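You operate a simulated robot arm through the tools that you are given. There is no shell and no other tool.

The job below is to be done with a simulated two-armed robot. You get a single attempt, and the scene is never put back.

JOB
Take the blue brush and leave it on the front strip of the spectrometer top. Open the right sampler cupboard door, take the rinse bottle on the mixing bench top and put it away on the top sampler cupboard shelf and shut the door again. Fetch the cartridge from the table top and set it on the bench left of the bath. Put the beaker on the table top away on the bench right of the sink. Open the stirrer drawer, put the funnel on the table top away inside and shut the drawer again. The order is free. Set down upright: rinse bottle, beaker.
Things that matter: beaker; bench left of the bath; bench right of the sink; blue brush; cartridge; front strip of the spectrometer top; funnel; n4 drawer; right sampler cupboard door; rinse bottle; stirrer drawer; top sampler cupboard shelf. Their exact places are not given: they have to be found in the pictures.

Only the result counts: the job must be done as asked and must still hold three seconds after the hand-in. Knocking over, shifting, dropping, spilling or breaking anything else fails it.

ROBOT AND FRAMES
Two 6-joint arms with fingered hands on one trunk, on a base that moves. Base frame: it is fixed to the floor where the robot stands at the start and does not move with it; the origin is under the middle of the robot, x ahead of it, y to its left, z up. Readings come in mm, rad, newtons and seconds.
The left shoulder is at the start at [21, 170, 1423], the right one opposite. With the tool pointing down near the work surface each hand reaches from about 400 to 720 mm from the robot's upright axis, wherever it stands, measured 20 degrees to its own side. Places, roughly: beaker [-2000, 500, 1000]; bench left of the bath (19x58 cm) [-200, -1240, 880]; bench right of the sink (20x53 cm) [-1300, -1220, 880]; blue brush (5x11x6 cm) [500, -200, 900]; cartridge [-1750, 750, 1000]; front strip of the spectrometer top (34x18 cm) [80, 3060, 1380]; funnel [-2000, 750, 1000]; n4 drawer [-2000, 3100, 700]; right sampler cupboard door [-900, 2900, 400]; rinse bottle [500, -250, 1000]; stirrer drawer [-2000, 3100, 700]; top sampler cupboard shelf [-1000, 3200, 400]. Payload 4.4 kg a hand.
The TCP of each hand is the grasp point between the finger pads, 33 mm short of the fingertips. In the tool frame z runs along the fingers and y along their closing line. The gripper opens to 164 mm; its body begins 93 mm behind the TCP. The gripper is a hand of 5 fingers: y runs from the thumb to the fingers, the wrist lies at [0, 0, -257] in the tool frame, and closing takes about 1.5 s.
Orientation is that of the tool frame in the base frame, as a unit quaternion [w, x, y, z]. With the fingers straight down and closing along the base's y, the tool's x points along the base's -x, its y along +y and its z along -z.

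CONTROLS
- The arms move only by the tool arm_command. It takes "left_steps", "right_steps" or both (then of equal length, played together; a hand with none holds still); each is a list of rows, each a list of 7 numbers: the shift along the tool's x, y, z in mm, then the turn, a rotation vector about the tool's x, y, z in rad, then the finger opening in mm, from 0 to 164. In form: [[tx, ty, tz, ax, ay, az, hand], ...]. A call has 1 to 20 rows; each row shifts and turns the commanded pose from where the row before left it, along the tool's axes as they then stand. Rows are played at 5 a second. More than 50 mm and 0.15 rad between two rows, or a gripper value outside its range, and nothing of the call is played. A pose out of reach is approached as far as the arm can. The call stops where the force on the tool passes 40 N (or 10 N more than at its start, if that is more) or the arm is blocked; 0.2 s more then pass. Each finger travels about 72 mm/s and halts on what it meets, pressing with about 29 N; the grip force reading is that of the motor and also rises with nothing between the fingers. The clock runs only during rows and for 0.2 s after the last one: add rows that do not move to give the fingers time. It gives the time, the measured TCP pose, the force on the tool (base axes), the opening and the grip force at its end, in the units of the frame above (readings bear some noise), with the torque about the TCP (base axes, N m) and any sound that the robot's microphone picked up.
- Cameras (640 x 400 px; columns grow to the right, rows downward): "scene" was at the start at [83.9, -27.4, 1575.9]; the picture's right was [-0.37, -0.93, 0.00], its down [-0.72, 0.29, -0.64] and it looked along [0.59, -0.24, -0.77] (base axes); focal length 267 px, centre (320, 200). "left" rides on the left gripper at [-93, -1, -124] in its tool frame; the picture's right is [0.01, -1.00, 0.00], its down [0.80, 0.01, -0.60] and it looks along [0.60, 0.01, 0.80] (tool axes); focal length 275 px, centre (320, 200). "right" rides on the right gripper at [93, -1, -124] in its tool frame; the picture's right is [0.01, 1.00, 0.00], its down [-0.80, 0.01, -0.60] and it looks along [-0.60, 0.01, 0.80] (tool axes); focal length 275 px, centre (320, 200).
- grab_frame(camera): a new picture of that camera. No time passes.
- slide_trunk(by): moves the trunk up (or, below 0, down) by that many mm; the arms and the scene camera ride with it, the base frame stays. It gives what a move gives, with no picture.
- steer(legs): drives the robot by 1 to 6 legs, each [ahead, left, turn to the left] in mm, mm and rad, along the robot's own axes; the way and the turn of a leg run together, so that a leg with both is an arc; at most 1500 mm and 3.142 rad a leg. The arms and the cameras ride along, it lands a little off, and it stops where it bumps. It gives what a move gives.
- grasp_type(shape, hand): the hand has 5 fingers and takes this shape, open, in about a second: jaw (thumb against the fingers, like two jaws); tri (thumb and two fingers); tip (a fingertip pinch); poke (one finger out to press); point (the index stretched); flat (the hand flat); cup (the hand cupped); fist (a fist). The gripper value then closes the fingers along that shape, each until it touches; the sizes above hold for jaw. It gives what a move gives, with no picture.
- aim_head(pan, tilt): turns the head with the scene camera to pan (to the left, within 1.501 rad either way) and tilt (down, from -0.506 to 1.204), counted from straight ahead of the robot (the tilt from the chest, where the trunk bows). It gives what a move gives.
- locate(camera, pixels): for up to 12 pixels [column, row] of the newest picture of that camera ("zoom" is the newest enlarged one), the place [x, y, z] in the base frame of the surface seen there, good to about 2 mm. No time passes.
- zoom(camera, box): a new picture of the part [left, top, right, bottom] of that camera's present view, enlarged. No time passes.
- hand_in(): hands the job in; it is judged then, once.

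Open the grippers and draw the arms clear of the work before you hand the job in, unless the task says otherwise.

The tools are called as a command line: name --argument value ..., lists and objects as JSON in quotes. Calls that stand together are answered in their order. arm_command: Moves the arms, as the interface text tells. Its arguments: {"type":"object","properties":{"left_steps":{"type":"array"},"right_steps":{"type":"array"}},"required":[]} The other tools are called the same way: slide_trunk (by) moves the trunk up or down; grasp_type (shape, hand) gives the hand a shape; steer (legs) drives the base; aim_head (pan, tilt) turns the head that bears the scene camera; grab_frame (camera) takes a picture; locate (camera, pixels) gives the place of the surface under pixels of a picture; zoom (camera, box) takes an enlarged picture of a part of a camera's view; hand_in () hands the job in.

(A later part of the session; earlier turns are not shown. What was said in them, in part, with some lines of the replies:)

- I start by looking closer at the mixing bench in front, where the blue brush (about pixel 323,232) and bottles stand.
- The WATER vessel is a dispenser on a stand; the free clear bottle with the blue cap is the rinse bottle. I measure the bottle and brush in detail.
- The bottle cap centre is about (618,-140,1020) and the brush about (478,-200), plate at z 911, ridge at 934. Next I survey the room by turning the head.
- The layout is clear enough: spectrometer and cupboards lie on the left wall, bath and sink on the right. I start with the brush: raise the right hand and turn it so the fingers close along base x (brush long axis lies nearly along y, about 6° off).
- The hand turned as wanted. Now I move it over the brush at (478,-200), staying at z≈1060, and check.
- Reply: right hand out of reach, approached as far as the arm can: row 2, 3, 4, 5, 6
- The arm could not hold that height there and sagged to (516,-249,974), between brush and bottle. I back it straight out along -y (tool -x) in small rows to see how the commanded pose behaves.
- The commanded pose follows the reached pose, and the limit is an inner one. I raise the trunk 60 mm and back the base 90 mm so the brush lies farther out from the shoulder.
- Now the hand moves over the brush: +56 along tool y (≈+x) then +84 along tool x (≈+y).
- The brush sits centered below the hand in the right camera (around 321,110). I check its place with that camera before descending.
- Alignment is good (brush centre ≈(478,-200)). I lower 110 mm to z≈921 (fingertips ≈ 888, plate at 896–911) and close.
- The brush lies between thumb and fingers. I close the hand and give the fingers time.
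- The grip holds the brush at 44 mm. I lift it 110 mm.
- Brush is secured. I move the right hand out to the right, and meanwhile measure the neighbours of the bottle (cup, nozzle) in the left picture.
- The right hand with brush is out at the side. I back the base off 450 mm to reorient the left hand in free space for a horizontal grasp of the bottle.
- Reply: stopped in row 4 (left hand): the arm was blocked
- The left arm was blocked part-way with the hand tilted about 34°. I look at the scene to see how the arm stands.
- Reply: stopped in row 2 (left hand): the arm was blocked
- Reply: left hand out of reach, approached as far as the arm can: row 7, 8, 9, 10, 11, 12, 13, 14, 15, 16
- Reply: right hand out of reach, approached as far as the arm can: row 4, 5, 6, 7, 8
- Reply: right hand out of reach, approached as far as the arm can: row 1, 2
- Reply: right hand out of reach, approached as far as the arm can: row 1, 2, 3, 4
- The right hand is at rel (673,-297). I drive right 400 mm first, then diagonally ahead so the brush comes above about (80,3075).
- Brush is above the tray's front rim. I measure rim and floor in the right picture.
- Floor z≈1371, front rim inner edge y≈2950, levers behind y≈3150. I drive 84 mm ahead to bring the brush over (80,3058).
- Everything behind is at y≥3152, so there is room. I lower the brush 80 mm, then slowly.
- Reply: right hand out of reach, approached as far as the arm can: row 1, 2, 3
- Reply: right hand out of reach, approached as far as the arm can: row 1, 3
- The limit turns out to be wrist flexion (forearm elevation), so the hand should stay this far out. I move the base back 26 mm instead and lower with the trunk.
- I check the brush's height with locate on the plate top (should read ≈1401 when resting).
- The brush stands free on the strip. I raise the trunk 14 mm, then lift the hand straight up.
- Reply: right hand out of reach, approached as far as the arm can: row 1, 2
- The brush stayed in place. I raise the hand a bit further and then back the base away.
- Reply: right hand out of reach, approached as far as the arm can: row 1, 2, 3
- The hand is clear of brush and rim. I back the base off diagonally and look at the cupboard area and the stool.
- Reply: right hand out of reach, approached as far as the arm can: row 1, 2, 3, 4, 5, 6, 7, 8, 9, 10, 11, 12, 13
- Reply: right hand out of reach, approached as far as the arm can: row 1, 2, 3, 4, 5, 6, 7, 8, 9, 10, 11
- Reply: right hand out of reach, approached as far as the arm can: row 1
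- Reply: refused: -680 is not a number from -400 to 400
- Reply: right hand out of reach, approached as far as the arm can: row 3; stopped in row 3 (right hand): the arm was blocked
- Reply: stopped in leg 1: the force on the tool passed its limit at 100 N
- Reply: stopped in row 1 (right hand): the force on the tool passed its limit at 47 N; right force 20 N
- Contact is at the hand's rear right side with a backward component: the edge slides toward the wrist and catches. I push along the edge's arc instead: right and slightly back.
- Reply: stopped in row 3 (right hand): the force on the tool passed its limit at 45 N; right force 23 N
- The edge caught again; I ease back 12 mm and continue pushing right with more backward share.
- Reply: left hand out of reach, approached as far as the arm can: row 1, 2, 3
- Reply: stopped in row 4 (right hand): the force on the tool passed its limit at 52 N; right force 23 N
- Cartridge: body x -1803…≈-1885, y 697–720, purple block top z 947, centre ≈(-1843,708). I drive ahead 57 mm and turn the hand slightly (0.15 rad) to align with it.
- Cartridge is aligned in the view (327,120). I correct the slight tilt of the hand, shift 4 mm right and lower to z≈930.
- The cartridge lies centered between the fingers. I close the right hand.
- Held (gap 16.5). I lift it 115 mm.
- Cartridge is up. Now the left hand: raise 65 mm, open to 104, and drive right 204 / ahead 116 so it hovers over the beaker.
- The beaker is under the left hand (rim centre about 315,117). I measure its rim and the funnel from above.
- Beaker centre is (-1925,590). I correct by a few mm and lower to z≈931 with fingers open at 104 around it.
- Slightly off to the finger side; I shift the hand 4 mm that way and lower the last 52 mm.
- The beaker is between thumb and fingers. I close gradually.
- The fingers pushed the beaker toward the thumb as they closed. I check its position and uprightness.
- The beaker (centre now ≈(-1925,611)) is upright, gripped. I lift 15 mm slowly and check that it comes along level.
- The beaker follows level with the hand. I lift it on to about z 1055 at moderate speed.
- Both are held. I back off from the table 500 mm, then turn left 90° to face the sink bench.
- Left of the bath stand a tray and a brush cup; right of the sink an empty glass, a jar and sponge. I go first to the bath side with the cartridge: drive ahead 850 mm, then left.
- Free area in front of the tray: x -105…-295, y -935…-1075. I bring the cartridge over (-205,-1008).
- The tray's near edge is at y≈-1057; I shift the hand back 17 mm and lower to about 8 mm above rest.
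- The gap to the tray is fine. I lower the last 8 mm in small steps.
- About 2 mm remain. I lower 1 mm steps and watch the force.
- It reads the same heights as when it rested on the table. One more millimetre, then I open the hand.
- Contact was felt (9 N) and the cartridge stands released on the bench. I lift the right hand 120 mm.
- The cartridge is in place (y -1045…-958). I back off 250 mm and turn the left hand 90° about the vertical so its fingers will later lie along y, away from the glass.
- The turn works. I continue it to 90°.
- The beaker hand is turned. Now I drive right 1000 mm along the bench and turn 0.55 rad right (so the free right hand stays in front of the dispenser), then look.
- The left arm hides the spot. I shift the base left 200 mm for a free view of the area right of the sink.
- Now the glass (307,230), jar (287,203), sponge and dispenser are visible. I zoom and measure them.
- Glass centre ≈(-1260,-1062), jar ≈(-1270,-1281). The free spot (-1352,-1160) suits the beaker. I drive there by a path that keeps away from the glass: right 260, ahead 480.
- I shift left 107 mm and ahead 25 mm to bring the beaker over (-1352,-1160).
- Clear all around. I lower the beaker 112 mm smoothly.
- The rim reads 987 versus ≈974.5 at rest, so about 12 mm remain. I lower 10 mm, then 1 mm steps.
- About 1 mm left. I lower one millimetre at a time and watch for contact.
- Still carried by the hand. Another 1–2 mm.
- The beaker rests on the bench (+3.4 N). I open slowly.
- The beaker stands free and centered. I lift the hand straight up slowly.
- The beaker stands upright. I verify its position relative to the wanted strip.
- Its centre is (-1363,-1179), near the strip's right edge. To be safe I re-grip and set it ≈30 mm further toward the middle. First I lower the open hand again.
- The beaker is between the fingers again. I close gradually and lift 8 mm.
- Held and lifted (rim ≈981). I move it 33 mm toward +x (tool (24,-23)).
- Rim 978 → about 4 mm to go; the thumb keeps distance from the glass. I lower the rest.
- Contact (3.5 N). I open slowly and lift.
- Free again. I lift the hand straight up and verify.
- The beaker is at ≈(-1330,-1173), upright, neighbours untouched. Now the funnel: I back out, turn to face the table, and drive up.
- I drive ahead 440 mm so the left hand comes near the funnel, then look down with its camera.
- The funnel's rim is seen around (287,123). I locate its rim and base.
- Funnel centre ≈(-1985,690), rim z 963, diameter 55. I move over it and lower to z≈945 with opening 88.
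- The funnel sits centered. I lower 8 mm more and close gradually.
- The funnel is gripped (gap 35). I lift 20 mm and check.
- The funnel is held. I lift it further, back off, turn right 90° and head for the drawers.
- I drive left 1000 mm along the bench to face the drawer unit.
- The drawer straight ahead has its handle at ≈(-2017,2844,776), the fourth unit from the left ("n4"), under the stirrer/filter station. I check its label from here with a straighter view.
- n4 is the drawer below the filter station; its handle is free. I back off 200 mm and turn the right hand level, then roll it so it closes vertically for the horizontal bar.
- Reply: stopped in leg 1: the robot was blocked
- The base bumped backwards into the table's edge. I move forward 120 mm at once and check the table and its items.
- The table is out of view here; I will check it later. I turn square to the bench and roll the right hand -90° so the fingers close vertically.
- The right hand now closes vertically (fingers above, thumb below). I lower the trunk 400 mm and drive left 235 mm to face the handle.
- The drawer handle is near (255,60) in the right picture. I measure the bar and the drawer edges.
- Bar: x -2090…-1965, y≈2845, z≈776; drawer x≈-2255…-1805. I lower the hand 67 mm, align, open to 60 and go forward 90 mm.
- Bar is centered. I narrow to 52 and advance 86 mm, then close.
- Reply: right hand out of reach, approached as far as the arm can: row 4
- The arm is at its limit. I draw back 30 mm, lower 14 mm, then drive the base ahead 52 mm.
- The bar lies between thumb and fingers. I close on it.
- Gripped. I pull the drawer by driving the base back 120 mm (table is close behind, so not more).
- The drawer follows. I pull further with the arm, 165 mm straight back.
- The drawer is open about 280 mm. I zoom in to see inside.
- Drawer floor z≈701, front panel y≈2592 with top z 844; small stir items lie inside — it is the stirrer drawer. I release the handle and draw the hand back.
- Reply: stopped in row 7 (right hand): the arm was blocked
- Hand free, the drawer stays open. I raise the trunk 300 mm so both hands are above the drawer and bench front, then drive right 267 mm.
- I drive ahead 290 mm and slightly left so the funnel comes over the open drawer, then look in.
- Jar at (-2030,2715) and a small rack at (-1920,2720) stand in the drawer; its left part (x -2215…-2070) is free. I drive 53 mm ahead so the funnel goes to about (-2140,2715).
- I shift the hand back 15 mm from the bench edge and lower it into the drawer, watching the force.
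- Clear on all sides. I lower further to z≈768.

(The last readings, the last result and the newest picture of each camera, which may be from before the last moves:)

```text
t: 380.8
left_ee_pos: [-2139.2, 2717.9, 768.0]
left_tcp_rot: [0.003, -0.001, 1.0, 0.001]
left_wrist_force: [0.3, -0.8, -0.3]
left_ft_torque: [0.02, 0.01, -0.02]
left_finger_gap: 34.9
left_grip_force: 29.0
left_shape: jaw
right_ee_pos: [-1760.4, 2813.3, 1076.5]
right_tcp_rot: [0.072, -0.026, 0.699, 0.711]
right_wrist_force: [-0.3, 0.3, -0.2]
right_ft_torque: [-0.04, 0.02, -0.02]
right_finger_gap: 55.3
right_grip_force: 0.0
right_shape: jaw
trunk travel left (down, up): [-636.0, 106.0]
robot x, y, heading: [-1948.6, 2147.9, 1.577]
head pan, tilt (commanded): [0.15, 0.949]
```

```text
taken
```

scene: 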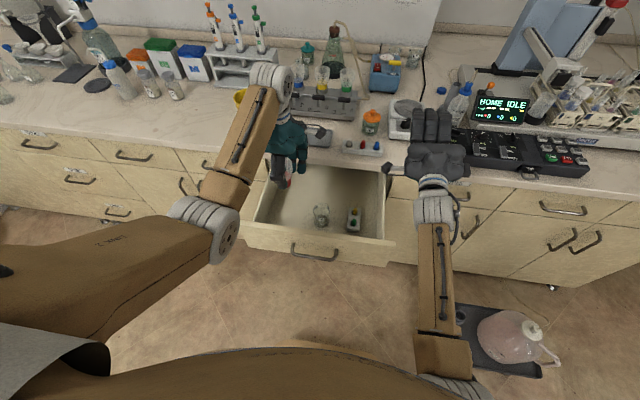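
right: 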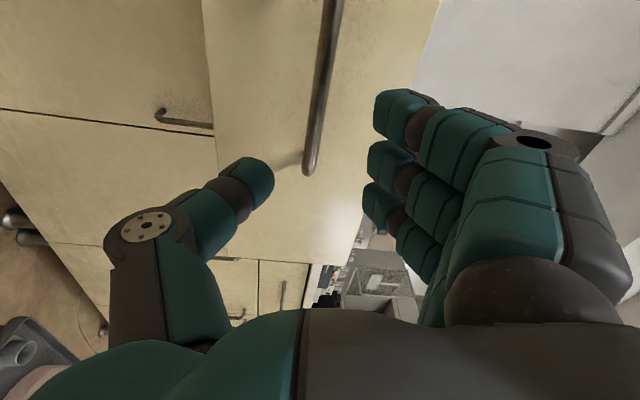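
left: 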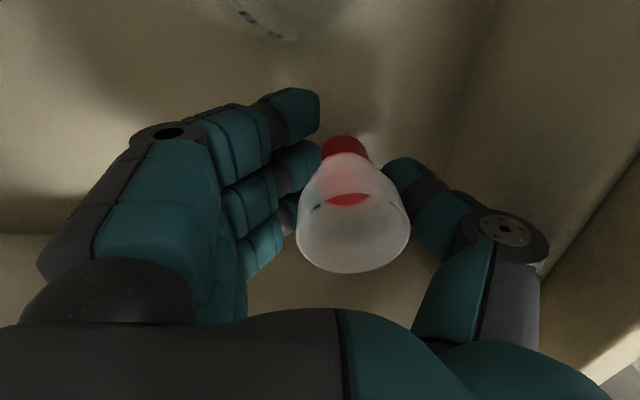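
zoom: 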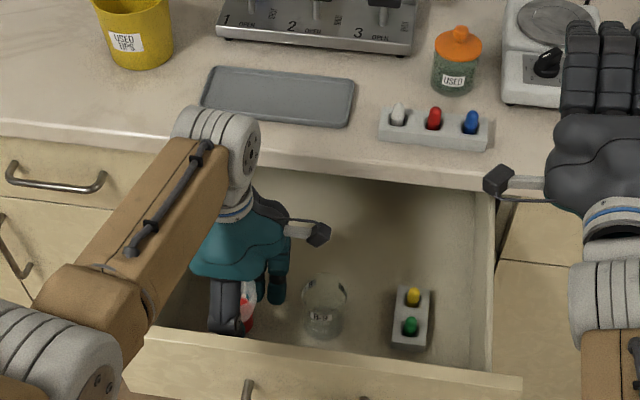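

About 11 mm above the drawer floor. I lower in small steps.

arm_command --left_steps '[[0, 0, 3, 0, 0, 0, 10], [0, 0, 3, 0, 0, 0, 10], [0, 0, 2, 0, 0, 0, 10], [0, 0, 1, 0, 0, 0, 10], [0, 0, 0, 0, 0, 0, 10]]'

arm_command --left_steps '[[0, 0, 1, 0, 0, 0, 10], [0, 0, 0, 0, 0, 0, 10]]'

arm_command --left_steps '[[0, 0, 1, 0, 0, 0, 10], [0, 0, 0, 0, 0, 0, 10]]'

```text
t: 382.0
left_ee_pos: [-2138.6, 2720.0, 760.7]
left_tcp_rot: [0.003, -0.001, 1.0, 0.001]
left_wrist_force: [1.5, 0.5, -0.7]
left_ft_torque: [0.04, -0.01, -0.02]
left_finger_gap: 34.6
left_grip_force: 28.6
left_shape: jaw
right_ee_pos: [-1761.0, 2814.0, 1077.5]
right_tcp_rot: [0.071, -0.026, 0.698, 0.712]
right_wrist_force: [1.0, 0.2, 0.1]
right_ft_torque: [0.03, 0.04, 0.0]
right_finger_gap: 55.4
right_grip_force: 0.0
right_shape: jaw
trunk travel left (down, up): [-636.0, 106.0]
robot x, y, heading: [-1949.5, 2147.0, 1.58]
head pan, tilt (commanded): [0.15, 0.949]
```

```text
t: 382.6
left_ee_pos: [-2138.4, 2719.6, 759.8]
left_tcp_rot: [0.002, -0.001, 1.0, 0.001]
left_wrist_force: [-0.4, 0.1, -0.6]
left_ft_torque: [-0.02, 0.01, -0.01]
left_finger_gap: 34.9
left_grip_force: 28.9
left_shape: jaw
right_ee_pos: [-1758.7, 2813.6, 1076.5]
right_tcp_rot: [0.072, -0.026, 0.699, 0.711]
right_wrist_force: [-0.6, -0.1, -1.1]
right_ft_torque: [-0.01, -0.02, 0.01]
right_finger_gap: 55.4
right_grip_force: 0.1
right_shape: jaw
trunk travel left (down, up): [-636.0, 106.0]
robot x, y, heading: [-1951.6, 2145.7, 1.578]
head pan, tilt (commanded): [0.15, 0.949]
```

```text
t: 383.2
left_ee_pos: [-2138.2, 2719.3, 759.9]
left_tcp_rot: [0.003, -0.001, 1.0, 0.002]
left_wrist_force: [0.1, 0.3, -1.0]
left_ft_torque: [-0.01, -0.01, 0.0]
left_finger_gap: 35.1
left_grip_force: 29.0
left_shape: jaw
right_ee_pos: [-1760.4, 2813.3, 1076.8]
right_tcp_rot: [0.072, -0.026, 0.698, 0.712]
right_wrist_force: [0.3, -0.2, -0.4]
right_ft_torque: [-0.01, -0.01, 0.03]
right_finger_gap: 55.6
right_grip_force: 0.1
right_shape: jaw
trunk travel left (down, up): [-636.0, 106.0]
robot x, y, heading: [-1948.9, 2146.7, 1.575]
head pan, tilt (commanded): [0.15, 0.949]
```

No contact yet; I continue 1 mm at a time.

arm_command --left_steps '[[0, 0, 1, 0, 0, 0, 10], [0, 0, 1, 0, 0, 0, 10], [0, 0, 0, 0, 0, 0, 10]]'

arm_command --left_steps '[[0, 0, 1, 0, 0, 0, 10], [0, 0, 0, 0, 0, 0, 10]]'

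```text
t: 384.0
left_ee_pos: [-2137.5, 2719.9, 757.2]
left_tcp_rot: [0.003, 0.0, 1.0, 0.001]
left_wrist_force: [-0.1, 0.7, -0.8]
left_ft_torque: [0.04, 0.01, 0.01]
left_finger_gap: 35.0
left_grip_force: 28.8
left_shape: jaw
right_ee_pos: [-1761.6, 2812.9, 1076.8]
right_tcp_rot: [0.071, -0.026, 0.698, 0.712]
right_wrist_force: [0.2, 0.4, 0.0]
right_ft_torque: [-0.01, -0.02, 0.0]
right_finger_gap: 55.4
right_grip_force: 0.0
right_shape: jaw
trunk travel left (down, up): [-636.0, 106.0]
robot x, y, heading: [-1949.9, 2150.9, 1.577]
head pan, tilt (commanded): [0.15, 0.949]
```

```text
t: 384.6
left_ee_pos: [-2136.5, 2720.2, 758.1]
left_tcp_rot: [0.003, 0.0, 1.0, 0.001]
left_wrist_force: [-0.4, -0.5, -1.2]
left_ft_torque: [0.03, -0.01, 0.0]
left_finger_gap: 35.2
left_grip_force: 28.6
left_shape: jaw
right_ee_pos: [-1761.4, 2814.3, 1077.0]
right_tcp_rot: [0.072, -0.026, 0.699, 0.711]
right_wrist_force: [-0.8, -0.3, 0.4]
right_ft_torque: [0.0, -0.01, -0.01]
right_finger_gap: 55.3
right_grip_force: 0.0
right_shape: jaw
trunk travel left (down, up): [-636.0, 106.0]
robot x, y, heading: [-1950.0, 2148.3, 1.58]
head pan, tilt (commanded): [0.15, 0.949]
```

Still no contact. Two more single millimetres.

arm_command --left_steps '[[0, 0, 1, 0, 0, 0, 10], [0, 0, 0, 0, 0, 0, 10]]'

arm_command --left_steps '[[0, 0, 1, 0, 0, 0, 10], [0, 0, 0, 0, 0, 0, 10]]'

arm_command --left_steps '[[0, 0, 1, 0, 0, 0, 10], [0, 0, 0, 0, 0, 0, 10]]'

```text
t: 385.2
left_ee_pos: [-2136.9, 2718.6, 755.8]
left_tcp_rot: [0.003, -0.001, 1.0, 0.001]
left_wrist_force: [0.0, -1.0, 3.0]
left_ft_torque: [-0.04, 0.04, -0.01]
left_finger_gap: 34.9
left_grip_force: 29.1
left_shape: jaw
right_ee_pos: [-1760.5, 2812.7, 1076.9]
right_tcp_rot: [0.072, -0.027, 0.698, 0.712]
right_wrist_force: [0.0, -0.3, 0.5]
right_ft_torque: [-0.01, -0.01, 0.02]
right_finger_gap: 55.6
right_grip_force: 0.0
right_shape: jaw
trunk travel left (down, up): [-636.0, 106.0]
robot x, y, heading: [-1944.3, 2147.2, 1.581]
head pan, tilt (commanded): [0.15, 0.949]
```

```text
t: 385.8
left_ee_pos: [-2138.0, 2719.1, 755.0]
left_tcp_rot: [0.002, -0.001, 1.0, 0.001]
left_wrist_force: [1.1, -0.9, 7.9]
left_ft_torque: [-0.19, 0.03, 0.0]
left_finger_gap: 34.5
left_grip_force: 28.9
left_shape: jaw
right_ee_pos: [-1760.7, 2812.6, 1077.7]
right_tcp_rot: [0.072, -0.027, 0.698, 0.711]
right_wrist_force: [-0.2, 0.1, 0.7]
right_ft_torque: [0.01, -0.01, -0.02]
right_finger_gap: 55.6
right_grip_force: 0.0
right_shape: jaw
trunk travel left (down, up): [-636.0, 106.0]
robot x, y, heading: [-1948.9, 2146.0, 1.579]
head pan, tilt (commanded): [0.15, 0.949]
```

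```text
t: 386.4
left_ee_pos: [-2138.3, 2719.4, 754.3]
left_tcp_rot: [0.003, -0.001, 1.0, 0.003]
left_wrist_force: [0.7, -0.2, 15.4]
left_ft_torque: [-0.23, 0.12, -0.04]
left_finger_gap: 34.5
left_grip_force: 28.8
left_shape: jaw
right_ee_pos: [-1760.8, 2811.7, 1077.2]
right_tcp_rot: [0.072, -0.027, 0.699, 0.711]
right_wrist_force: [-1.0, 0.3, 0.6]
right_ft_torque: [0.0, 0.0, 0.0]
right_finger_gap: 55.7
right_grip_force: 0.2
right_shape: jaw
trunk travel left (down, up): [-636.0, 106.0]
robot x, y, heading: [-1946.4, 2150.5, 1.579]
head pan, tilt (commanded): [0.15, 0.949]
```

Contact is made (15 N). I ease up 1.5 mm and open slowly.

arm_command --left_steps '[[0, 0, -1.5, 0, 0, 0, 10], [0, 0, 0, 0, 0, 0, 38], [0, 0, 0, 0, 0, 0, 44], [0, 0, 0, 0, 0, 0, 50], [0, 0, 0, 0, 0, 0, 58], [0, 0, 0, 0, 0, 0, 66], [0, 0, 0, 0, 0, 0, 74], [0, 0, 0, 0, 0, 0, 80], [0, 0, 0, 0, 0, 0, 80]]'

grab_frame --camera "left"

zoom --camera "scene" --box '[220, 100, 420, 250]'

```text
t: 388.4
left_ee_pos: [-2138.2, 2719.1, 755.5]
left_tcp_rot: [0.003, -0.001, 1.0, 0.001]
left_wrist_force: [0.5, -0.7, 0.1]
left_ft_torque: [0.03, -0.01, -0.03]
left_finger_gap: 78.9
left_grip_force: 0.0
left_shape: jaw
right_ee_pos: [-1760.9, 2813.6, 1077.9]
right_tcp_rot: [0.072, -0.026, 0.698, 0.712]
right_wrist_force: [-1.0, 0.1, 0.0]
right_ft_torque: [-0.02, 0.0, -0.02]
right_finger_gap: 55.3
right_grip_force: 0.3
right_shape: jaw
trunk travel left (down, up): [-636.0, 106.0]
robot x, y, heading: [-1950.2, 2151.9, 1.575]
head pan, tilt (commanded): [0.15, 0.949]
```

```text
taken
```

left: 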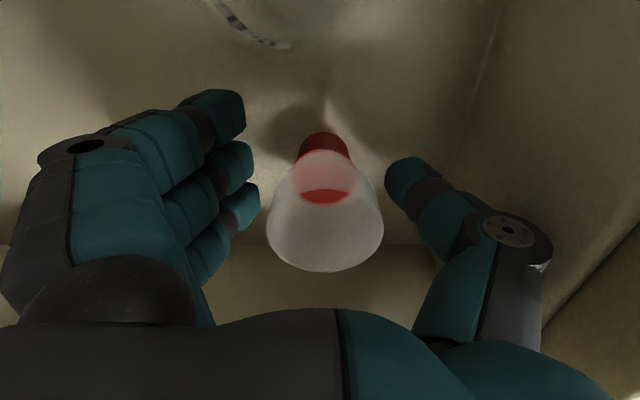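

```text
2.67 times, centred on (320, 175) of scene
```

zoom: 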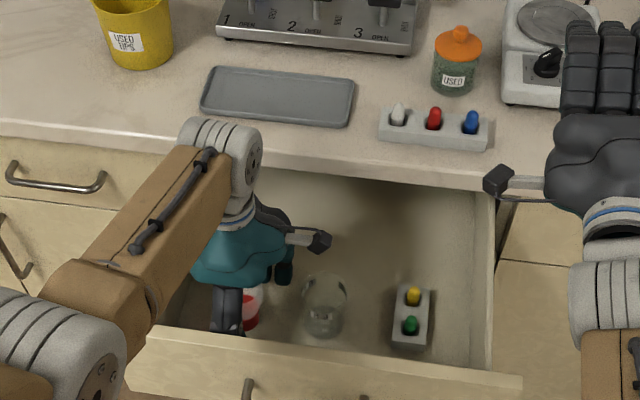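

The funnel stands free in the drawer. I lift the left hand straight up out of it.

arm_command --left_steps '[[0, 0, -12, 0, 0, 0, 84], [0, 0, -20, 0, 0, 0, 84], [0, 0, -30, 0, 0, 0, 84], [0, 0, -40, 0, 0, 0, 84], [0, 0, -40, 0, 0, 0, 84], [0, 0, -40, 0, 0, 0, 84], [0, 0, -30, 0, 0, 0, 84]]'

grab_frame --camera "left"

grab_frame --camera "scene"

```text
t: 390.0
left_ee_pos: [-2139.9, 2718.4, 967.2]
left_tcp_rot: [0.002, 0.0, 1.0, 0.001]
left_wrist_force: [0.1, 0.3, -1.2]
left_ft_torque: [0.03, 0.01, 0.02]
left_finger_gap: 83.0
left_grip_force: 0.1
left_shape: jaw
right_ee_pos: [-1761.9, 2812.7, 1076.5]
right_tcp_rot: [0.072, -0.026, 0.698, 0.711]
right_wrist_force: [0.3, 0.2, -0.2]
right_ft_torque: [0.0, -0.03, 0.0]
right_finger_gap: 55.6
right_grip_force: 0.1
right_shape: jaw
trunk travel left (down, up): [-636.0, 106.0]
robot x, y, heading: [-1949.1, 2149.1, 1.577]
head pan, tilt (commanded): [0.15, 0.949]
```

```text
taken
```

left: 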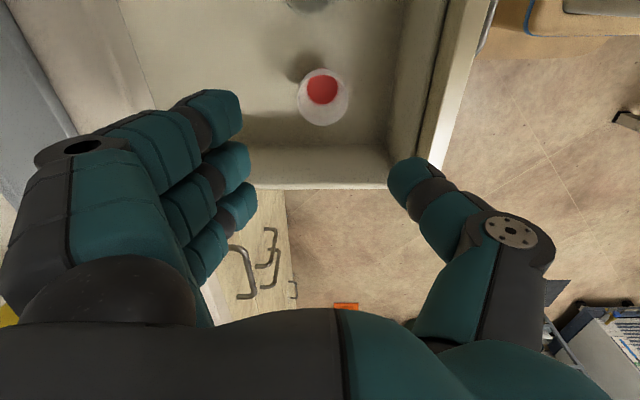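

```text
taken
```

scene: 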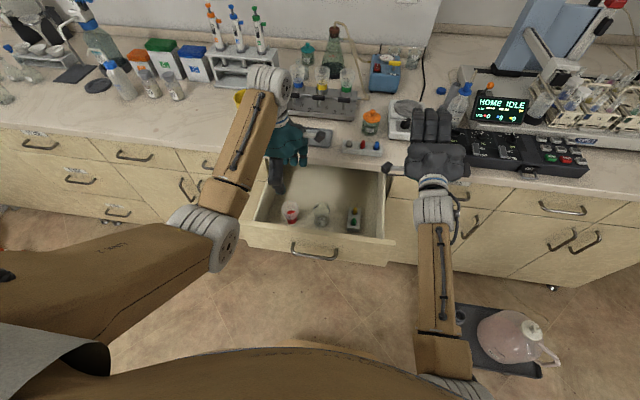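

The funnel stands upright inside, lower than the drawer rim. To shut the drawer I back off 312 mm, shift left 410 mm, and close the right hand into a pushing tip.

steer --legs '[[-312, 0, -0.006]]'

steer --legs '[[0, 405, 0]]'

arm_command --right_steps '[[0, 0, 0, 0, 0, 0, 30], [0, 0, 0, 0, 0, 0, 0], [0, 0, 0, 0, 0, 0, 0], [0, 0, 0, 0, 0, 0, 0]]'

slide_trunk --by -300

aim_head --pan -0.2 --tilt 0.6

grab_frame --camera "scene"

```text
t: 392.1
left_ee_pos: [-2138.1, 2408.5, 966.0]
left_tcp_rot: [0.003, -0.003, 1.0, 0.002]
left_wrist_force: [-0.9, 0.6, 0.4]
left_ft_torque: [0.05, 0.05, 0.0]
left_finger_gap: 83.4
left_grip_force: 0.0
left_shape: jaw
right_ee_pos: [-1761.3, 2503.8, 1078.0]
right_tcp_rot: [0.071, -0.027, 0.698, 0.712]
right_wrist_force: [-0.4, -0.5, 0.3]
right_ft_torque: [-0.05, -0.01, -0.01]
right_finger_gap: 55.4
right_grip_force: 0.1
right_shape: jaw
trunk travel left (down, up): [-636.0, 106.0]
robot x, y, heading: [-1945.5, 1842.1, 1.583]
head pan, tilt (commanded): [0.15, 0.949]
```

```text
t: 394.7
left_ee_pos: [-2543.6, 2407.3, 964.6]
left_tcp_rot: [0.003, 0.0, 1.0, 0.0]
left_wrist_force: [-0.2, 0.6, 0.4]
left_ft_torque: [0.02, -0.08, 0.0]
left_finger_gap: 83.2
left_grip_force: 0.0
left_shape: jaw
right_ee_pos: [-2165.1, 2500.6, 1077.6]
right_tcp_rot: [0.073, -0.025, 0.699, 0.711]
right_wrist_force: [-0.6, 0.7, 0.7]
right_ft_torque: [0.0, -0.02, -0.01]
right_finger_gap: 55.1
right_grip_force: 0.1
right_shape: jaw
trunk travel left (down, up): [-636.0, 106.0]
robot x, y, heading: [-2355.9, 1835.1, 1.58]
head pan, tilt (commanded): [0.15, 0.949]
```

```text
t: 395.7
left_ee_pos: [-2542.6, 2407.6, 965.6]
left_tcp_rot: [0.002, 0.0, 1.0, 0.001]
left_wrist_force: [-0.4, 0.3, 1.0]
left_ft_torque: [-0.01, -0.04, 0.0]
left_finger_gap: 83.1
left_grip_force: 0.1
left_shape: jaw
right_ee_pos: [-2164.7, 2500.1, 1076.2]
right_tcp_rot: [0.072, -0.026, 0.699, 0.711]
right_wrist_force: [-0.2, -0.7, 0.6]
right_ft_torque: [0.01, -0.01, 0.01]
right_finger_gap: 0.0
right_grip_force: 28.8
right_shape: jaw
trunk travel left (down, up): [-636.0, 106.0]
robot x, y, heading: [-2357.7, 1834.9, 1.573]
head pan, tilt (commanded): [0.15, 0.949]
```

```text
t: 398.7
left_ee_pos: [-2542.6, 2400.1, 640.9]
left_tcp_rot: [0.003, 0.0, 1.0, -0.02]
left_wrist_force: [0.3, 0.3, 0.3]
left_ft_torque: [-0.02, 0.0, -0.01]
left_finger_gap: 83.2
left_grip_force: 0.1
left_shape: jaw
right_ee_pos: [-2163.0, 2500.0, 775.7]
right_tcp_rot: [0.073, -0.025, 0.7, 0.71]
right_wrist_force: [0.1, 0.2, 0.0]
right_ft_torque: [-0.02, 0.03, -0.01]
right_finger_gap: 0.4
right_grip_force: 28.9
right_shape: jaw
trunk travel left (down, up): [-336.0, 406.0]
robot x, y, heading: [-2351.9, 1837.7, 1.573]
head pan, tilt (commanded): [0.15, 0.949]
```

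```text
t: 399.5
left_ee_pos: [-2542.3, 2399.8, 639.5]
left_tcp_rot: [0.004, -0.001, 1.0, -0.02]
left_wrist_force: [0.2, -0.1, 0.7]
left_ft_torque: [0.03, 0.03, -0.02]
left_finger_gap: 83.0
left_grip_force: 0.1
left_shape: jaw
right_ee_pos: [-2164.0, 2499.9, 776.7]
right_tcp_rot: [0.074, -0.026, 0.698, 0.711]
right_wrist_force: [0.7, -0.3, 0.4]
right_ft_torque: [0.01, -0.01, -0.01]
right_finger_gap: 0.0
right_grip_force: 28.7
right_shape: jaw
trunk travel left (down, up): [-336.0, 406.0]
robot x, y, heading: [-2352.1, 1839.8, 1.578]
head pan, tilt (commanded): [-0.201, 0.6]
```

```text
taken
```

scene: 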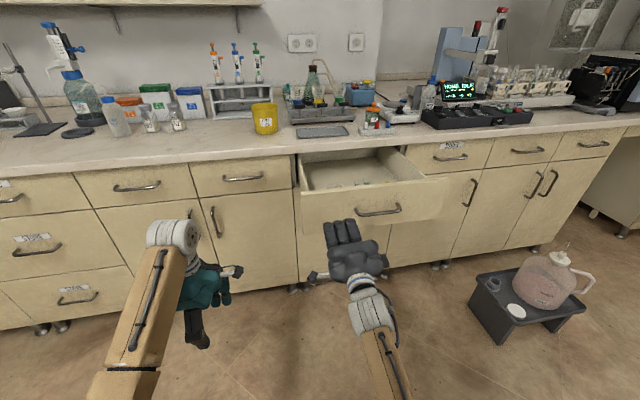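

The tip is in front of the drawer's left half (x≈-2164, z 776). I push by driving ahead in short legs.

steer --legs '[[50, 0, 0], [40, 0, 0], [40, 0, 0]]'

grab_frame --camera "scene"

```text
t: 401.4
left_ee_pos: [-2542.7, 2529.9, 639.9]
left_tcp_rot: [0.004, -0.001, 1.0, -0.021]
left_wrist_force: [0.0, -0.1, -0.2]
left_ft_torque: [-0.04, -0.02, -0.02]
left_finger_gap: 83.2
left_grip_force: 0.0
left_shape: jaw
right_ee_pos: [-2164.6, 2629.8, 776.6]
right_tcp_rot: [0.074, -0.026, 0.699, 0.711]
right_wrist_force: [0.0, 0.1, -0.4]
right_ft_torque: [0.05, -0.02, 0.05]
right_finger_gap: 0.0
right_grip_force: 28.4
right_shape: jaw
trunk travel left (down, up): [-336.0, 406.0]
robot x, y, heading: [-2352.8, 1967.8, 1.576]
head pan, tilt (commanded): [-0.201, 0.6]
```

```text
taken
```

scene: 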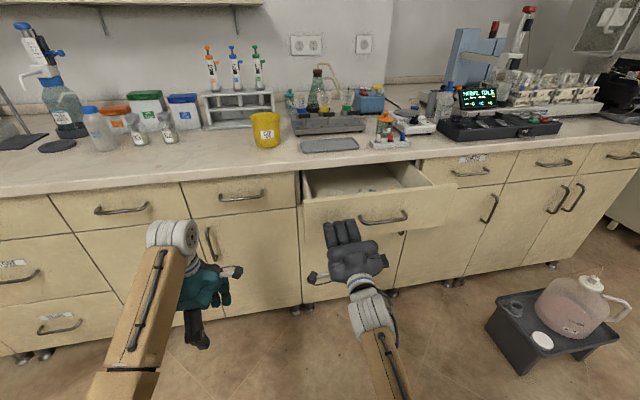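

The drawer is moving in smoothly. I check the funnel inside before continuing.

zoom --camera "scene" --box '[290, 140, 450, 250]'

steer --legs '[[40, 0, 0], [40, 0, 0]]'

grab_frame --camera "scene"

```text
3.64 times, centred on (370, 195) of scene
```

zoom: 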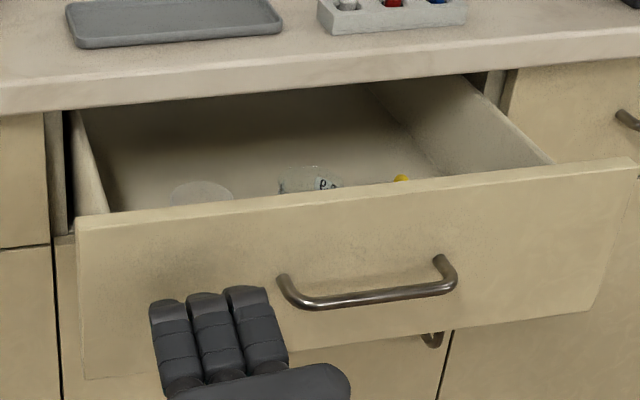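

```text
t: 402.7
left_ee_pos: [-2543.3, 2611.1, 638.7]
left_tcp_rot: [0.003, 0.0, 1.0, -0.021]
left_wrist_force: [0.2, 0.0, 0.4]
left_ft_torque: [0.0, -0.04, -0.01]
left_finger_gap: 83.0
left_grip_force: 0.1
left_shape: jaw
right_ee_pos: [-2164.5, 2710.3, 776.0]
right_tcp_rot: [0.073, -0.027, 0.7, 0.71]
right_wrist_force: [0.5, 0.2, 0.7]
right_ft_torque: [0.0, 0.0, -0.03]
right_finger_gap: 0.2
right_grip_force: 29.1
right_shape: jaw
trunk travel left (down, up): [-336.0, 406.0]
robot x, y, heading: [-2352.2, 2043.5, 1.577]
head pan, tilt (commanded): [-0.201, 0.6]
```

```text
taken
```

scene: 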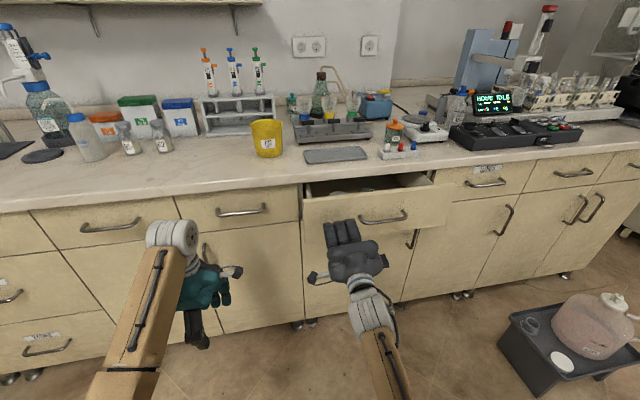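

The funnel still stands. I push the rest with the arm slowly.

arm_command --right_steps '[[0, 0, 12, 0, 0, 0, 0], [0, 0, 14, 0, 0, 0, 0], [0, 0, 14, 0, 0, 0, 0], [0, 0, 14, 0, 0, 0, 0], [0, 0, 14, 0, 0, 0, 0], [0, 0, 14, 0, 0, 0, 0], [0, 0, 14, 0, 0, 0, 0], [0, 0, 12, 0, 0, 0, 0], [0, 0, 10, 0, 0, 0, 0], [0, 0, 8, 0, 0, 0, 0]]'

grab_frame --camera "scene"

```text
t: 404.9
left_ee_pos: [-2544.3, 2609.9, 640.2]
left_tcp_rot: [0.004, 0.0, 1.0, -0.021]
left_wrist_force: [0.3, -0.3, -0.5]
left_ft_torque: [0.01, -0.01, 0.03]
left_finger_gap: 83.0
left_grip_force: 0.1
left_shape: jaw
right_ee_pos: [-2156.3, 2837.0, 780.9]
right_tcp_rot: [0.073, -0.026, 0.698, 0.712]
right_wrist_force: [-0.1, -0.1, 0.0]
right_ft_torque: [-0.02, 0.01, 0.03]
right_finger_gap: 0.0
right_grip_force: 29.4
right_shape: jaw
trunk travel left (down, up): [-336.0, 406.0]
robot x, y, heading: [-2357.6, 2047.1, 1.571]
head pan, tilt (commanded): [-0.201, 0.6]
```

```text
taken
```

scene: 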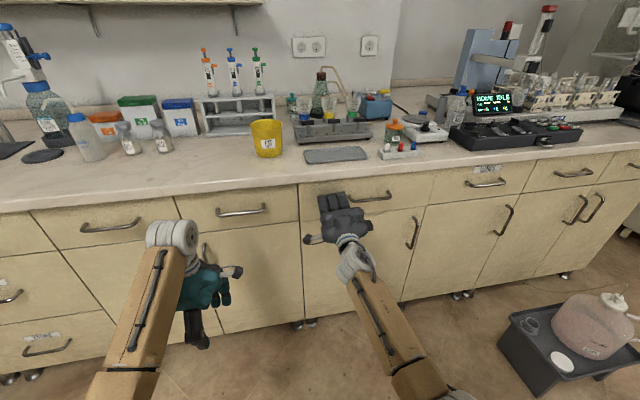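

Nearly shut. I push on gently until the stop is felt.

arm_command --right_steps '[[0, 0, 6, 0, 0, 0, 0], [0, 0, 5, 0, 0, 0, 0], [0, 0, 5, 0, 0, 0, 0], [0, 0, 4, 0, 0, 0, 0], [0, 0, 4, 0, 0, 0, 0], [0, 0, 4, 0, 0, 0, 0]]'

grab_frame --camera "scene"

locate --camera "scene" --pixels '[[420, 190], [310, 225], [290, 200], [440, 190], [380, 210], [370, 240]]'

```text
t: 405.8
left_ee_pos: [-2543.0, 2607.4, 641.3]
left_tcp_rot: [0.004, 0.0, 1.0, -0.02]
left_wrist_force: [-0.2, -0.2, 0.5]
left_ft_torque: [0.01, 0.0, 0.01]
left_finger_gap: 83.3
left_grip_force: 0.2
left_shape: jaw
right_ee_pos: [-2155.1, 2846.3, 780.9]
right_tcp_rot: [0.072, -0.026, 0.698, 0.712]
right_wrist_force: [0.6, -27.4, 5.0]
right_ft_torque: [0.16, 0.22, 1.28]
right_finger_gap: 0.2
right_grip_force: 29.4
right_shape: jaw
trunk travel left (down, up): [-336.0, 406.0]
robot x, y, heading: [-2356.7, 2048.2, 1.573]
head pan, tilt (commanded): [-0.201, 0.6]
stopped in row 4 (right hand): the force on the tool passed its limit at 46 N (the readings are from after the stop); the commanded pose is now the measured one
```

```text
taken
```

scene: 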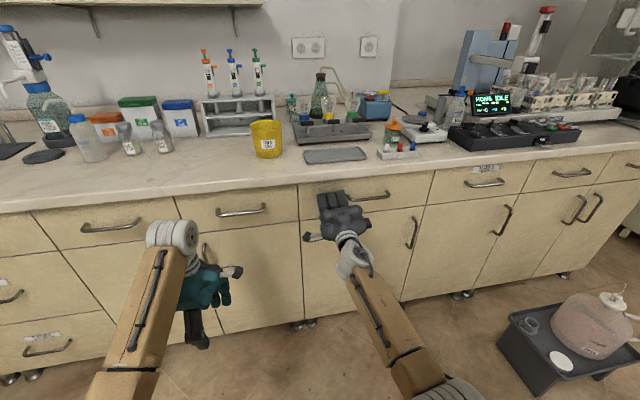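

```text
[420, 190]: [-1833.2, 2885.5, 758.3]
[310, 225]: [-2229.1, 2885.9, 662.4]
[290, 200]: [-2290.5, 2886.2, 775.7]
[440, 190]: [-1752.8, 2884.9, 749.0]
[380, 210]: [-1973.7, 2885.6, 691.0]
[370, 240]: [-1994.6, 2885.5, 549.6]
```

The drawer front is flush (y≈2885.5 like its neighbours). I draw back, open the hand, raise the trunk and back off.

arm_command --right_steps '[[0, 0, -30, 0, 0, 0, 0], [0, 0, -45, 0, 0, 0, 20], [0, 0, -45, 0, 0, 0, 50]]'

steer --legs '[[-150, 0, 0]]'

slide_trunk --by 350

aim_head --pan -0.2 --tilt 0.6

grab_frame --camera "scene"

```text
t: 406.6
left_ee_pos: [-2542.3, 2610.2, 641.3]
left_tcp_rot: [0.004, 0.0, 1.0, -0.021]
left_wrist_force: [0.1, 0.2, 0.3]
left_ft_torque: [0.0, 0.0, 0.0]
left_finger_gap: 83.1
left_grip_force: 0.1
left_shape: jaw
right_ee_pos: [-2162.0, 2731.1, 779.4]
right_tcp_rot: [0.072, -0.026, 0.699, 0.711]
right_wrist_force: [-1.5, -0.1, 0.4]
right_ft_torque: [-0.01, 0.01, -0.01]
right_finger_gap: 48.7
right_grip_force: 0.1
right_shape: jaw
trunk travel left (down, up): [-336.0, 406.0]
robot x, y, heading: [-2349.2, 2045.2, 1.576]
head pan, tilt (commanded): [-0.201, 0.6]
```

```text
t: 408.0
left_ee_pos: [-2541.5, 2457.3, 641.7]
left_tcp_rot: [0.003, 0.001, 1.0, -0.021]
left_wrist_force: [-0.2, -1.6, 0.6]
left_ft_torque: [0.04, 0.0, 0.0]
left_finger_gap: 83.0
left_grip_force: 0.1
left_shape: jaw
right_ee_pos: [-2159.7, 2577.2, 778.8]
right_tcp_rot: [0.074, -0.026, 0.699, 0.711]
right_wrist_force: [-0.7, -0.5, 0.2]
right_ft_torque: [-0.03, 0.05, 0.0]
right_finger_gap: 49.4
right_grip_force: 0.0
right_shape: jaw
trunk travel left (down, up): [-336.0, 406.0]
robot x, y, heading: [-2353.3, 1892.1, 1.574]
head pan, tilt (commanded): [-0.201, 0.6]
```

```text
t: 411.4
left_ee_pos: [-2540.3, 2455.4, 990.5]
left_tcp_rot: [0.003, 0.003, 1.0, -0.021]
left_wrist_force: [-1.0, -1.0, 0.2]
left_ft_torque: [0.0, 0.0, 0.01]
left_finger_gap: 83.2
left_grip_force: 0.0
left_shape: jaw
right_ee_pos: [-2159.9, 2578.4, 1127.5]
right_tcp_rot: [0.074, -0.025, 0.7, 0.71]
right_wrist_force: [-0.4, -0.5, -0.1]
right_ft_torque: [0.02, 0.01, -0.03]
right_finger_gap: 49.4
right_grip_force: 0.1
right_shape: jaw
trunk travel left (down, up): [-686.0, 56.0]
robot x, y, heading: [-2353.3, 1894.1, 1.573]
head pan, tilt (commanded): [-0.201, 0.6]
```

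```text
t: 412.0
left_ee_pos: [-2541.3, 2458.7, 989.1]
left_tcp_rot: [0.004, 0.002, 1.0, -0.021]
left_wrist_force: [0.0, 0.0, -0.4]
left_ft_torque: [0.03, 0.01, 0.02]
left_finger_gap: 83.2
left_grip_force: 0.1
left_shape: jaw
right_ee_pos: [-2158.8, 2576.1, 1127.6]
right_tcp_rot: [0.074, -0.025, 0.7, 0.71]
right_wrist_force: [-0.1, 0.6, -0.4]
right_ft_torque: [-0.04, 0.0, 0.01]
right_finger_gap: 49.5
right_grip_force: 0.1
right_shape: jaw
trunk travel left (down, up): [-686.0, 56.0]
robot x, y, heading: [-2353.2, 1898.0, 1.57]
head pan, tilt (commanded): [-0.201, 0.6]
```

```text
taken
```

scene: 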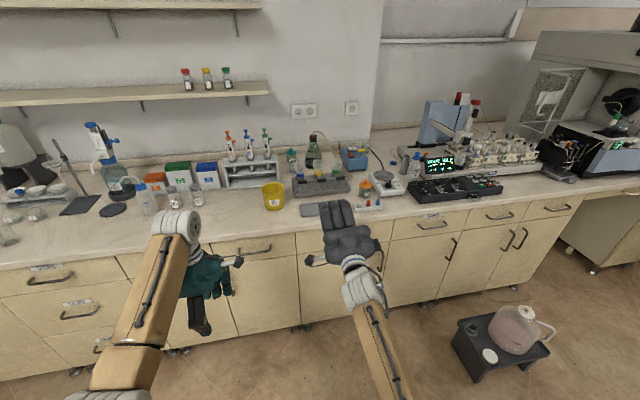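

Everything here is shut. I drive right past the table and look back at it, to check the bump did no harm.

steer --legs '[[0, -1350, 0]]'

steer --legs '[[-300, -100, 0]]'

aim_head --pan 1.5 --tilt 0.45

grab_frame --camera "scene"

```text
t: 418.7
left_ee_pos: [-1216.7, 2462.5, 990.3]
left_tcp_rot: [0.003, -0.003, 1.0, -0.02]
left_wrist_force: [0.0, -0.2, 0.7]
left_ft_torque: [0.04, 0.02, -0.02]
left_finger_gap: 83.0
left_grip_force: 0.0
left_shape: jaw
right_ee_pos: [-835.4, 2587.3, 1128.4]
right_tcp_rot: [0.071, -0.028, 0.7, 0.71]
right_wrist_force: [-0.6, -0.2, 0.3]
right_ft_torque: [0.01, -0.05, 0.01]
right_finger_gap: 49.3
right_grip_force: 0.1
right_shape: jaw
trunk travel left (down, up): [-686.0, 56.0]
robot x, y, heading: [-1026.5, 1902.5, 1.579]
head pan, tilt (commanded): [-0.201, 0.6]
```

```text
t: 420.7
left_ee_pos: [-1109.3, 2173.3, 991.5]
left_tcp_rot: [0.003, 0.003, 1.0, -0.02]
left_wrist_force: [0.0, -0.9, 0.1]
left_ft_torque: [-0.01, 0.0, 0.0]
left_finger_gap: 83.2
left_grip_force: 0.1
left_shape: jaw
right_ee_pos: [-727.6, 2292.0, 1127.8]
right_tcp_rot: [0.074, -0.025, 0.699, 0.711]
right_wrist_force: [0.5, 0.3, 0.7]
right_ft_torque: [-0.02, 0.02, 0.02]
right_finger_gap: 49.4
right_grip_force: 0.0
right_shape: jaw
trunk travel left (down, up): [-686.0, 56.0]
robot x, y, heading: [-921.2, 1606.0, 1.577]
head pan, tilt (commanded): [-0.201, 0.6]
```

```text
t: 422.5
left_ee_pos: [-1109.0, 2172.0, 990.9]
left_tcp_rot: [0.003, 0.003, 1.0, -0.02]
left_wrist_force: [-0.5, 0.3, 0.0]
left_ft_torque: [-0.02, 0.01, 0.02]
left_finger_gap: 82.8
left_grip_force: 0.0
left_shape: jaw
right_ee_pos: [-728.5, 2292.8, 1127.9]
right_tcp_rot: [0.074, -0.025, 0.699, 0.711]
right_wrist_force: [-0.1, -0.1, 0.3]
right_ft_torque: [-0.01, -0.03, -0.02]
right_finger_gap: 49.5
right_grip_force: 0.1
right_shape: jaw
trunk travel left (down, up): [-686.0, 56.0]
robot x, y, heading: [-923.7, 1610.0, 1.571]
head pan, tilt (commanded): [1.499, 0.45]
```

```text
taken
```

scene: 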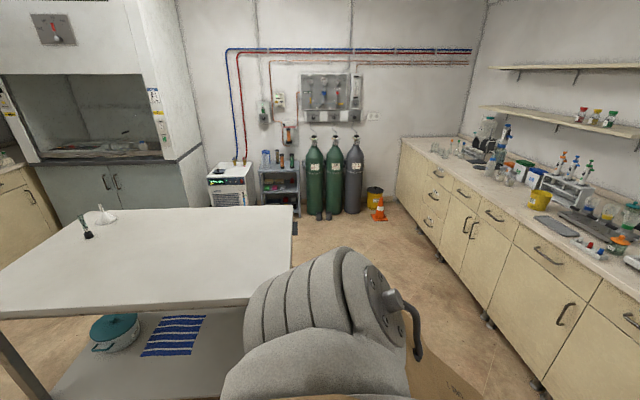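

The table items stand as before. I verify their positions against the earlier ones (bottle 57 at (-2196,577), white funnel (-2338,562), table corner).

zoom --camera "scene" --box '[40, 180, 320, 320]'

locate --camera "scene" --pixels '[[86, 226], [103, 217], [290, 208], [293, 207], [244, 303], [247, 306], [120, 325], [170, 335]]'

```text
2.29 times, centred on (180, 250) of scene
```

zoom: 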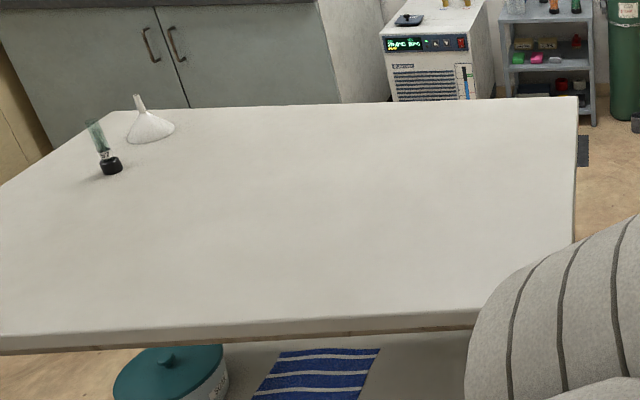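

```text
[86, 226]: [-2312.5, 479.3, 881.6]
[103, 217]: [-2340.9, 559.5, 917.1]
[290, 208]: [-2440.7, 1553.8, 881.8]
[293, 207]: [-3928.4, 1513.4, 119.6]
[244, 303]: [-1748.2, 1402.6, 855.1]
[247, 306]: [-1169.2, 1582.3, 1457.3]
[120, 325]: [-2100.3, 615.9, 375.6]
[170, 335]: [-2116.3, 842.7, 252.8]
```

Table, bottle and white funnel are unmoved. Now a final check of the cupboard door and the brush on the spectrometer.

aim_head --pan -0.45 --tilt 0.35

grab_frame --camera "scene"

zoom --camera "scene" --box '[380, 80, 620, 240]'

```text
t: 424.4
left_ee_pos: [-1109.7, 2173.8, 989.5]
left_tcp_rot: [0.003, 0.003, 1.0, -0.021]
left_wrist_force: [0.9, 0.5, -0.7]
left_ft_torque: [-0.01, 0.01, 0.01]
left_finger_gap: 83.0
left_grip_force: 0.0
left_shape: jaw
right_ee_pos: [-728.5, 2293.4, 1127.6]
right_tcp_rot: [0.075, -0.025, 0.699, 0.711]
right_wrist_force: [0.0, 1.0, 0.1]
right_ft_torque: [-0.02, 0.0, 0.03]
right_finger_gap: 49.6
right_grip_force: 0.1
right_shape: jaw
trunk travel left (down, up): [-686.0, 56.0]
robot x, y, heading: [-921.5, 1608.2, 1.569]
head pan, tilt (commanded): [-0.45, 0.351]
```

```text
taken
```

scene: 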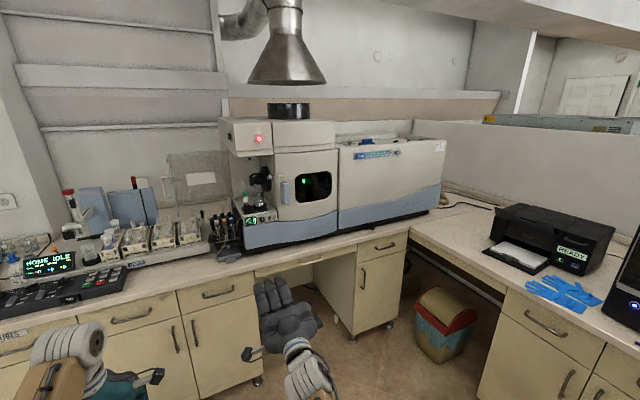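

```text
2.50 times, centred on (500, 160) of scene
```

zoom: 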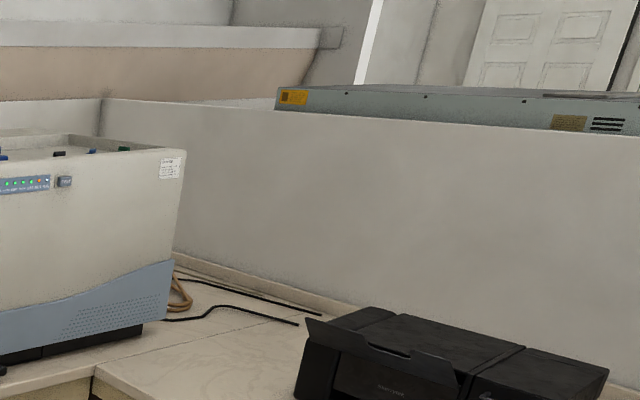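

zoom --camera "scene" --box '[330, 110, 460, 200]'

zoom --camera "scene" --box '[60, 260, 300, 400]'

```text
4.44 times, centred on (395, 155) of scene
```

zoom: 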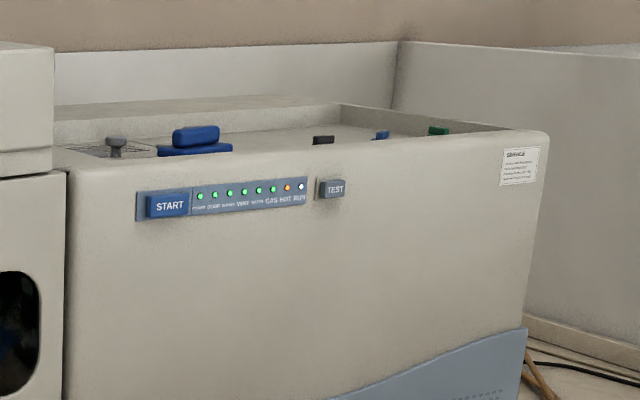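

```text
2.67 times, centred on (180, 330) of scene
```

zoom: 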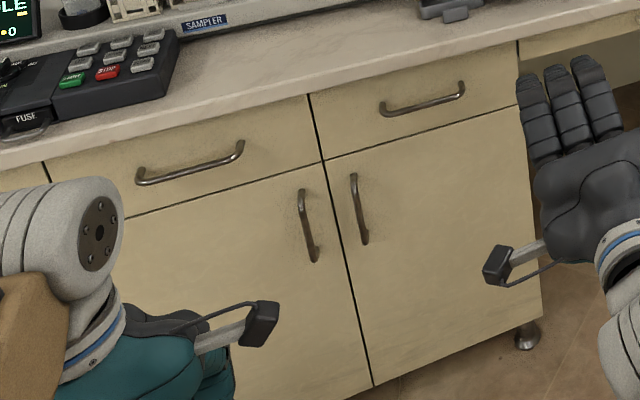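

The brush rests on the strip and both cupboard doors and drawers are shut. I open both grippers in the free air and then hand in.

arm_command --left_steps '[[0, 0, 0, 0, 0, 0, 120], [0, 0, 0, 0, 0, 0, 150], [0, 0, 0, 0, 0, 0, 160], [0, 0, 0, 0, 0, 0, 160]]' --right_steps '[[0, 0, 0, 0, 0, 0, 90], [0, 0, 0, 0, 0, 0, 120], [0, 0, 0, 0, 0, 0, 150], [0, 0, 0, 0, 0, 0, 160]]'

```text
t: 425.4
left_ee_pos: [-1110.0, 2173.8, 990.5]
left_tcp_rot: [0.003, 0.003, 1.0, -0.021]
left_wrist_force: [-0.4, 0.0, 0.7]
left_ft_torque: [-0.03, -0.03, -0.03]
left_finger_gap: 160.3
left_grip_force: 0.0
left_shape: jaw
right_ee_pos: [-728.9, 2292.5, 1128.0]
right_tcp_rot: [0.074, -0.025, 0.7, 0.71]
right_wrist_force: [0.5, 0.8, 0.2]
right_ft_torque: [0.0, -0.01, -0.01]
right_finger_gap: 159.9
right_grip_force: 0.0
right_shape: jaw
trunk travel left (down, up): [-686.0, 56.0]
robot x, y, heading: [-923.7, 1609.4, 1.57]
head pan, tilt (commanded): [-0.45, 0.351]
```

For completeness I turn around in place and check beaker and cartridge from afar.

steer --legs '[[0, 0, -1.57], [0, 0, -1.57]]'

aim_head --pan 0 --tilt 0.3

grab_frame --camera "scene"

zoom --camera "scene" --box '[230, 130, 420, 240]'

```text
t: 433.5
left_ee_pos: [-770.3, 1034.9, 990.8]
left_tcp_rot: [-0.02, 0.999, -0.031, -0.003]
left_wrist_force: [0.1, -0.4, 0.7]
left_ft_torque: [-0.01, 0.03, 0.01]
left_finger_gap: 160.0
left_grip_force: 0.0
left_shape: jaw
right_ee_pos: [-1158.0, 938.1, 1128.6]
right_tcp_rot: [0.709, 0.699, 0.005, -0.094]
right_wrist_force: [0.1, -0.1, -0.2]
right_ft_torque: [-0.04, -0.01, -0.04]
right_finger_gap: 159.8
right_grip_force: 0.1
right_shape: jaw
trunk travel left (down, up): [-686.0, 56.0]
robot x, y, heading: [-925.8, 1613.4, -1.628]
head pan, tilt (commanded): [-0.45, 0.351]
```

```text
t: 434.4
left_ee_pos: [-769.2, 1034.7, 990.6]
left_tcp_rot: [-0.022, 0.999, -0.031, -0.002]
left_wrist_force: [0.0, -0.2, 0.5]
left_ft_torque: [-0.01, -0.04, 0.01]
left_finger_gap: 159.8
left_grip_force: 0.1
left_shape: jaw
right_ee_pos: [-1157.8, 936.8, 1127.4]
right_tcp_rot: [0.708, 0.7, 0.004, -0.095]
right_wrist_force: [0.4, 0.2, 0.1]
right_ft_torque: [0.02, 0.0, 0.02]
right_finger_gap: 160.0
right_grip_force: 0.1
right_shape: jaw
trunk travel left (down, up): [-686.0, 56.0]
robot x, y, heading: [-923.4, 1611.6, -1.63]
head pan, tilt (commanded): [0.0, 0.3]
```

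```text
taken
```

scene: 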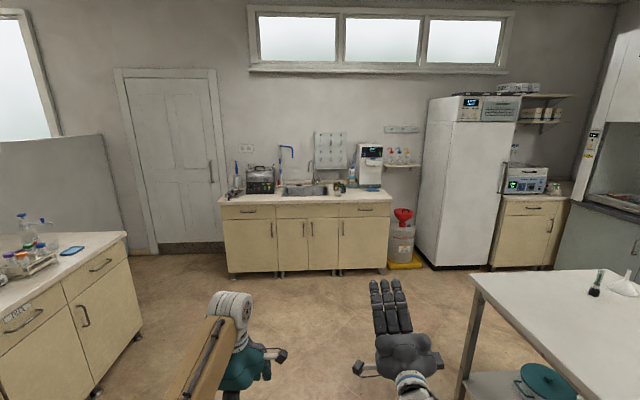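

```text
3.37 times, centred on (325, 185) of scene
```

zoom: 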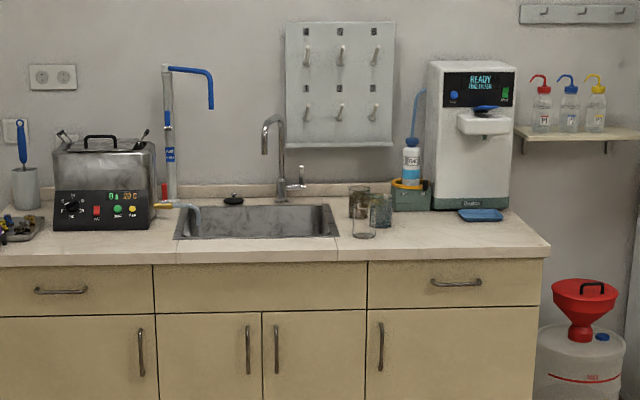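

The beaker stands right of the sink. I check the cartridge left of the bath.

zoom --camera "scene" --box '[205, 150, 295, 220]'

zoom --camera "scene" --box '[310, 155, 400, 215]'

```text
5.71 times, centred on (250, 185) of scene
```

zoom: 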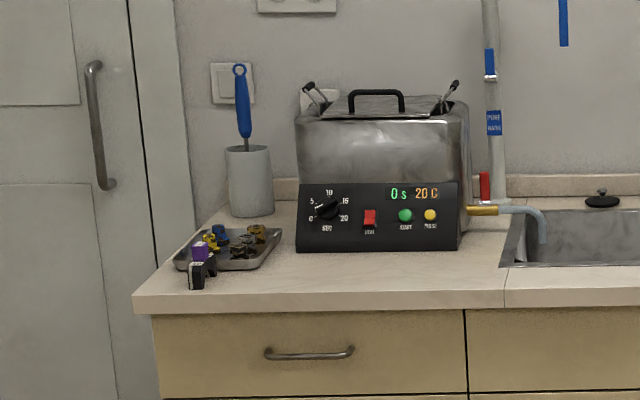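

```text
6.67 times, centred on (355, 185) of scene
```

zoom: 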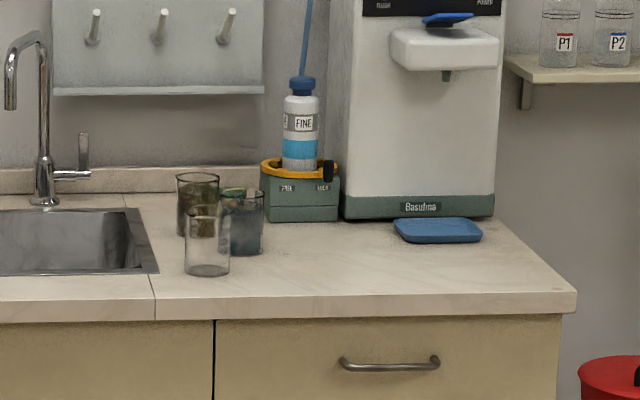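

The cartridge is in front of the tray left of the bath, the beaker stands upright right of the sink, the brush is on the spectrometer strip, and the cupboard door and drawer are shut. Both hands are open and clear, so I hand in.

hand_in

```text
The job is handed in.
```

I've handed in the job with all five tasks done. One judgement call and one bump could still count against it.

| Item | Where it is now | How I checked it |
|---|---|---|
| Blue brush | On the front strip of the spectrometer top, about (85, 3058) | Seen in a final picture |
| Rinse bottle | Upright on the top sampler cupboard shelf, beside the other RINSE bottle; right door shut | Bottle seen standing before the door closed; door flush with its neighbour |
| Cartridge | On the bench left of the bath, in front of the tray | Seen in a final picture |
| Beaker | Upright on the bench right of the sink, about (-1330, -1173), with its liquid | Seen in a final picture |
| Funnel | Upright inside the stirrer drawer; drawer shut | Seen standing while the drawer was closing; front flush with its neighbours |

- **Which funnel:** two things on the table could be called a funnel. I took the red-bottomed graduated one, because it matched your rough position for the funnel. The white stemmed one did not, and I left it on the table.
- **Which drawer:** I took the "stirrer drawer" and the "n4 drawer" to be the same one. It is the fourth unit from the left, at the position you gave for both, and it held what looked like stirrer things.
- **Bump:** while backing away from the drawers, the base touched the table edge once and stopped. The table edge and the white funnel measured the same afterwards, and the small bottle still stood in its place.

Both hands ended open and clear of everything.
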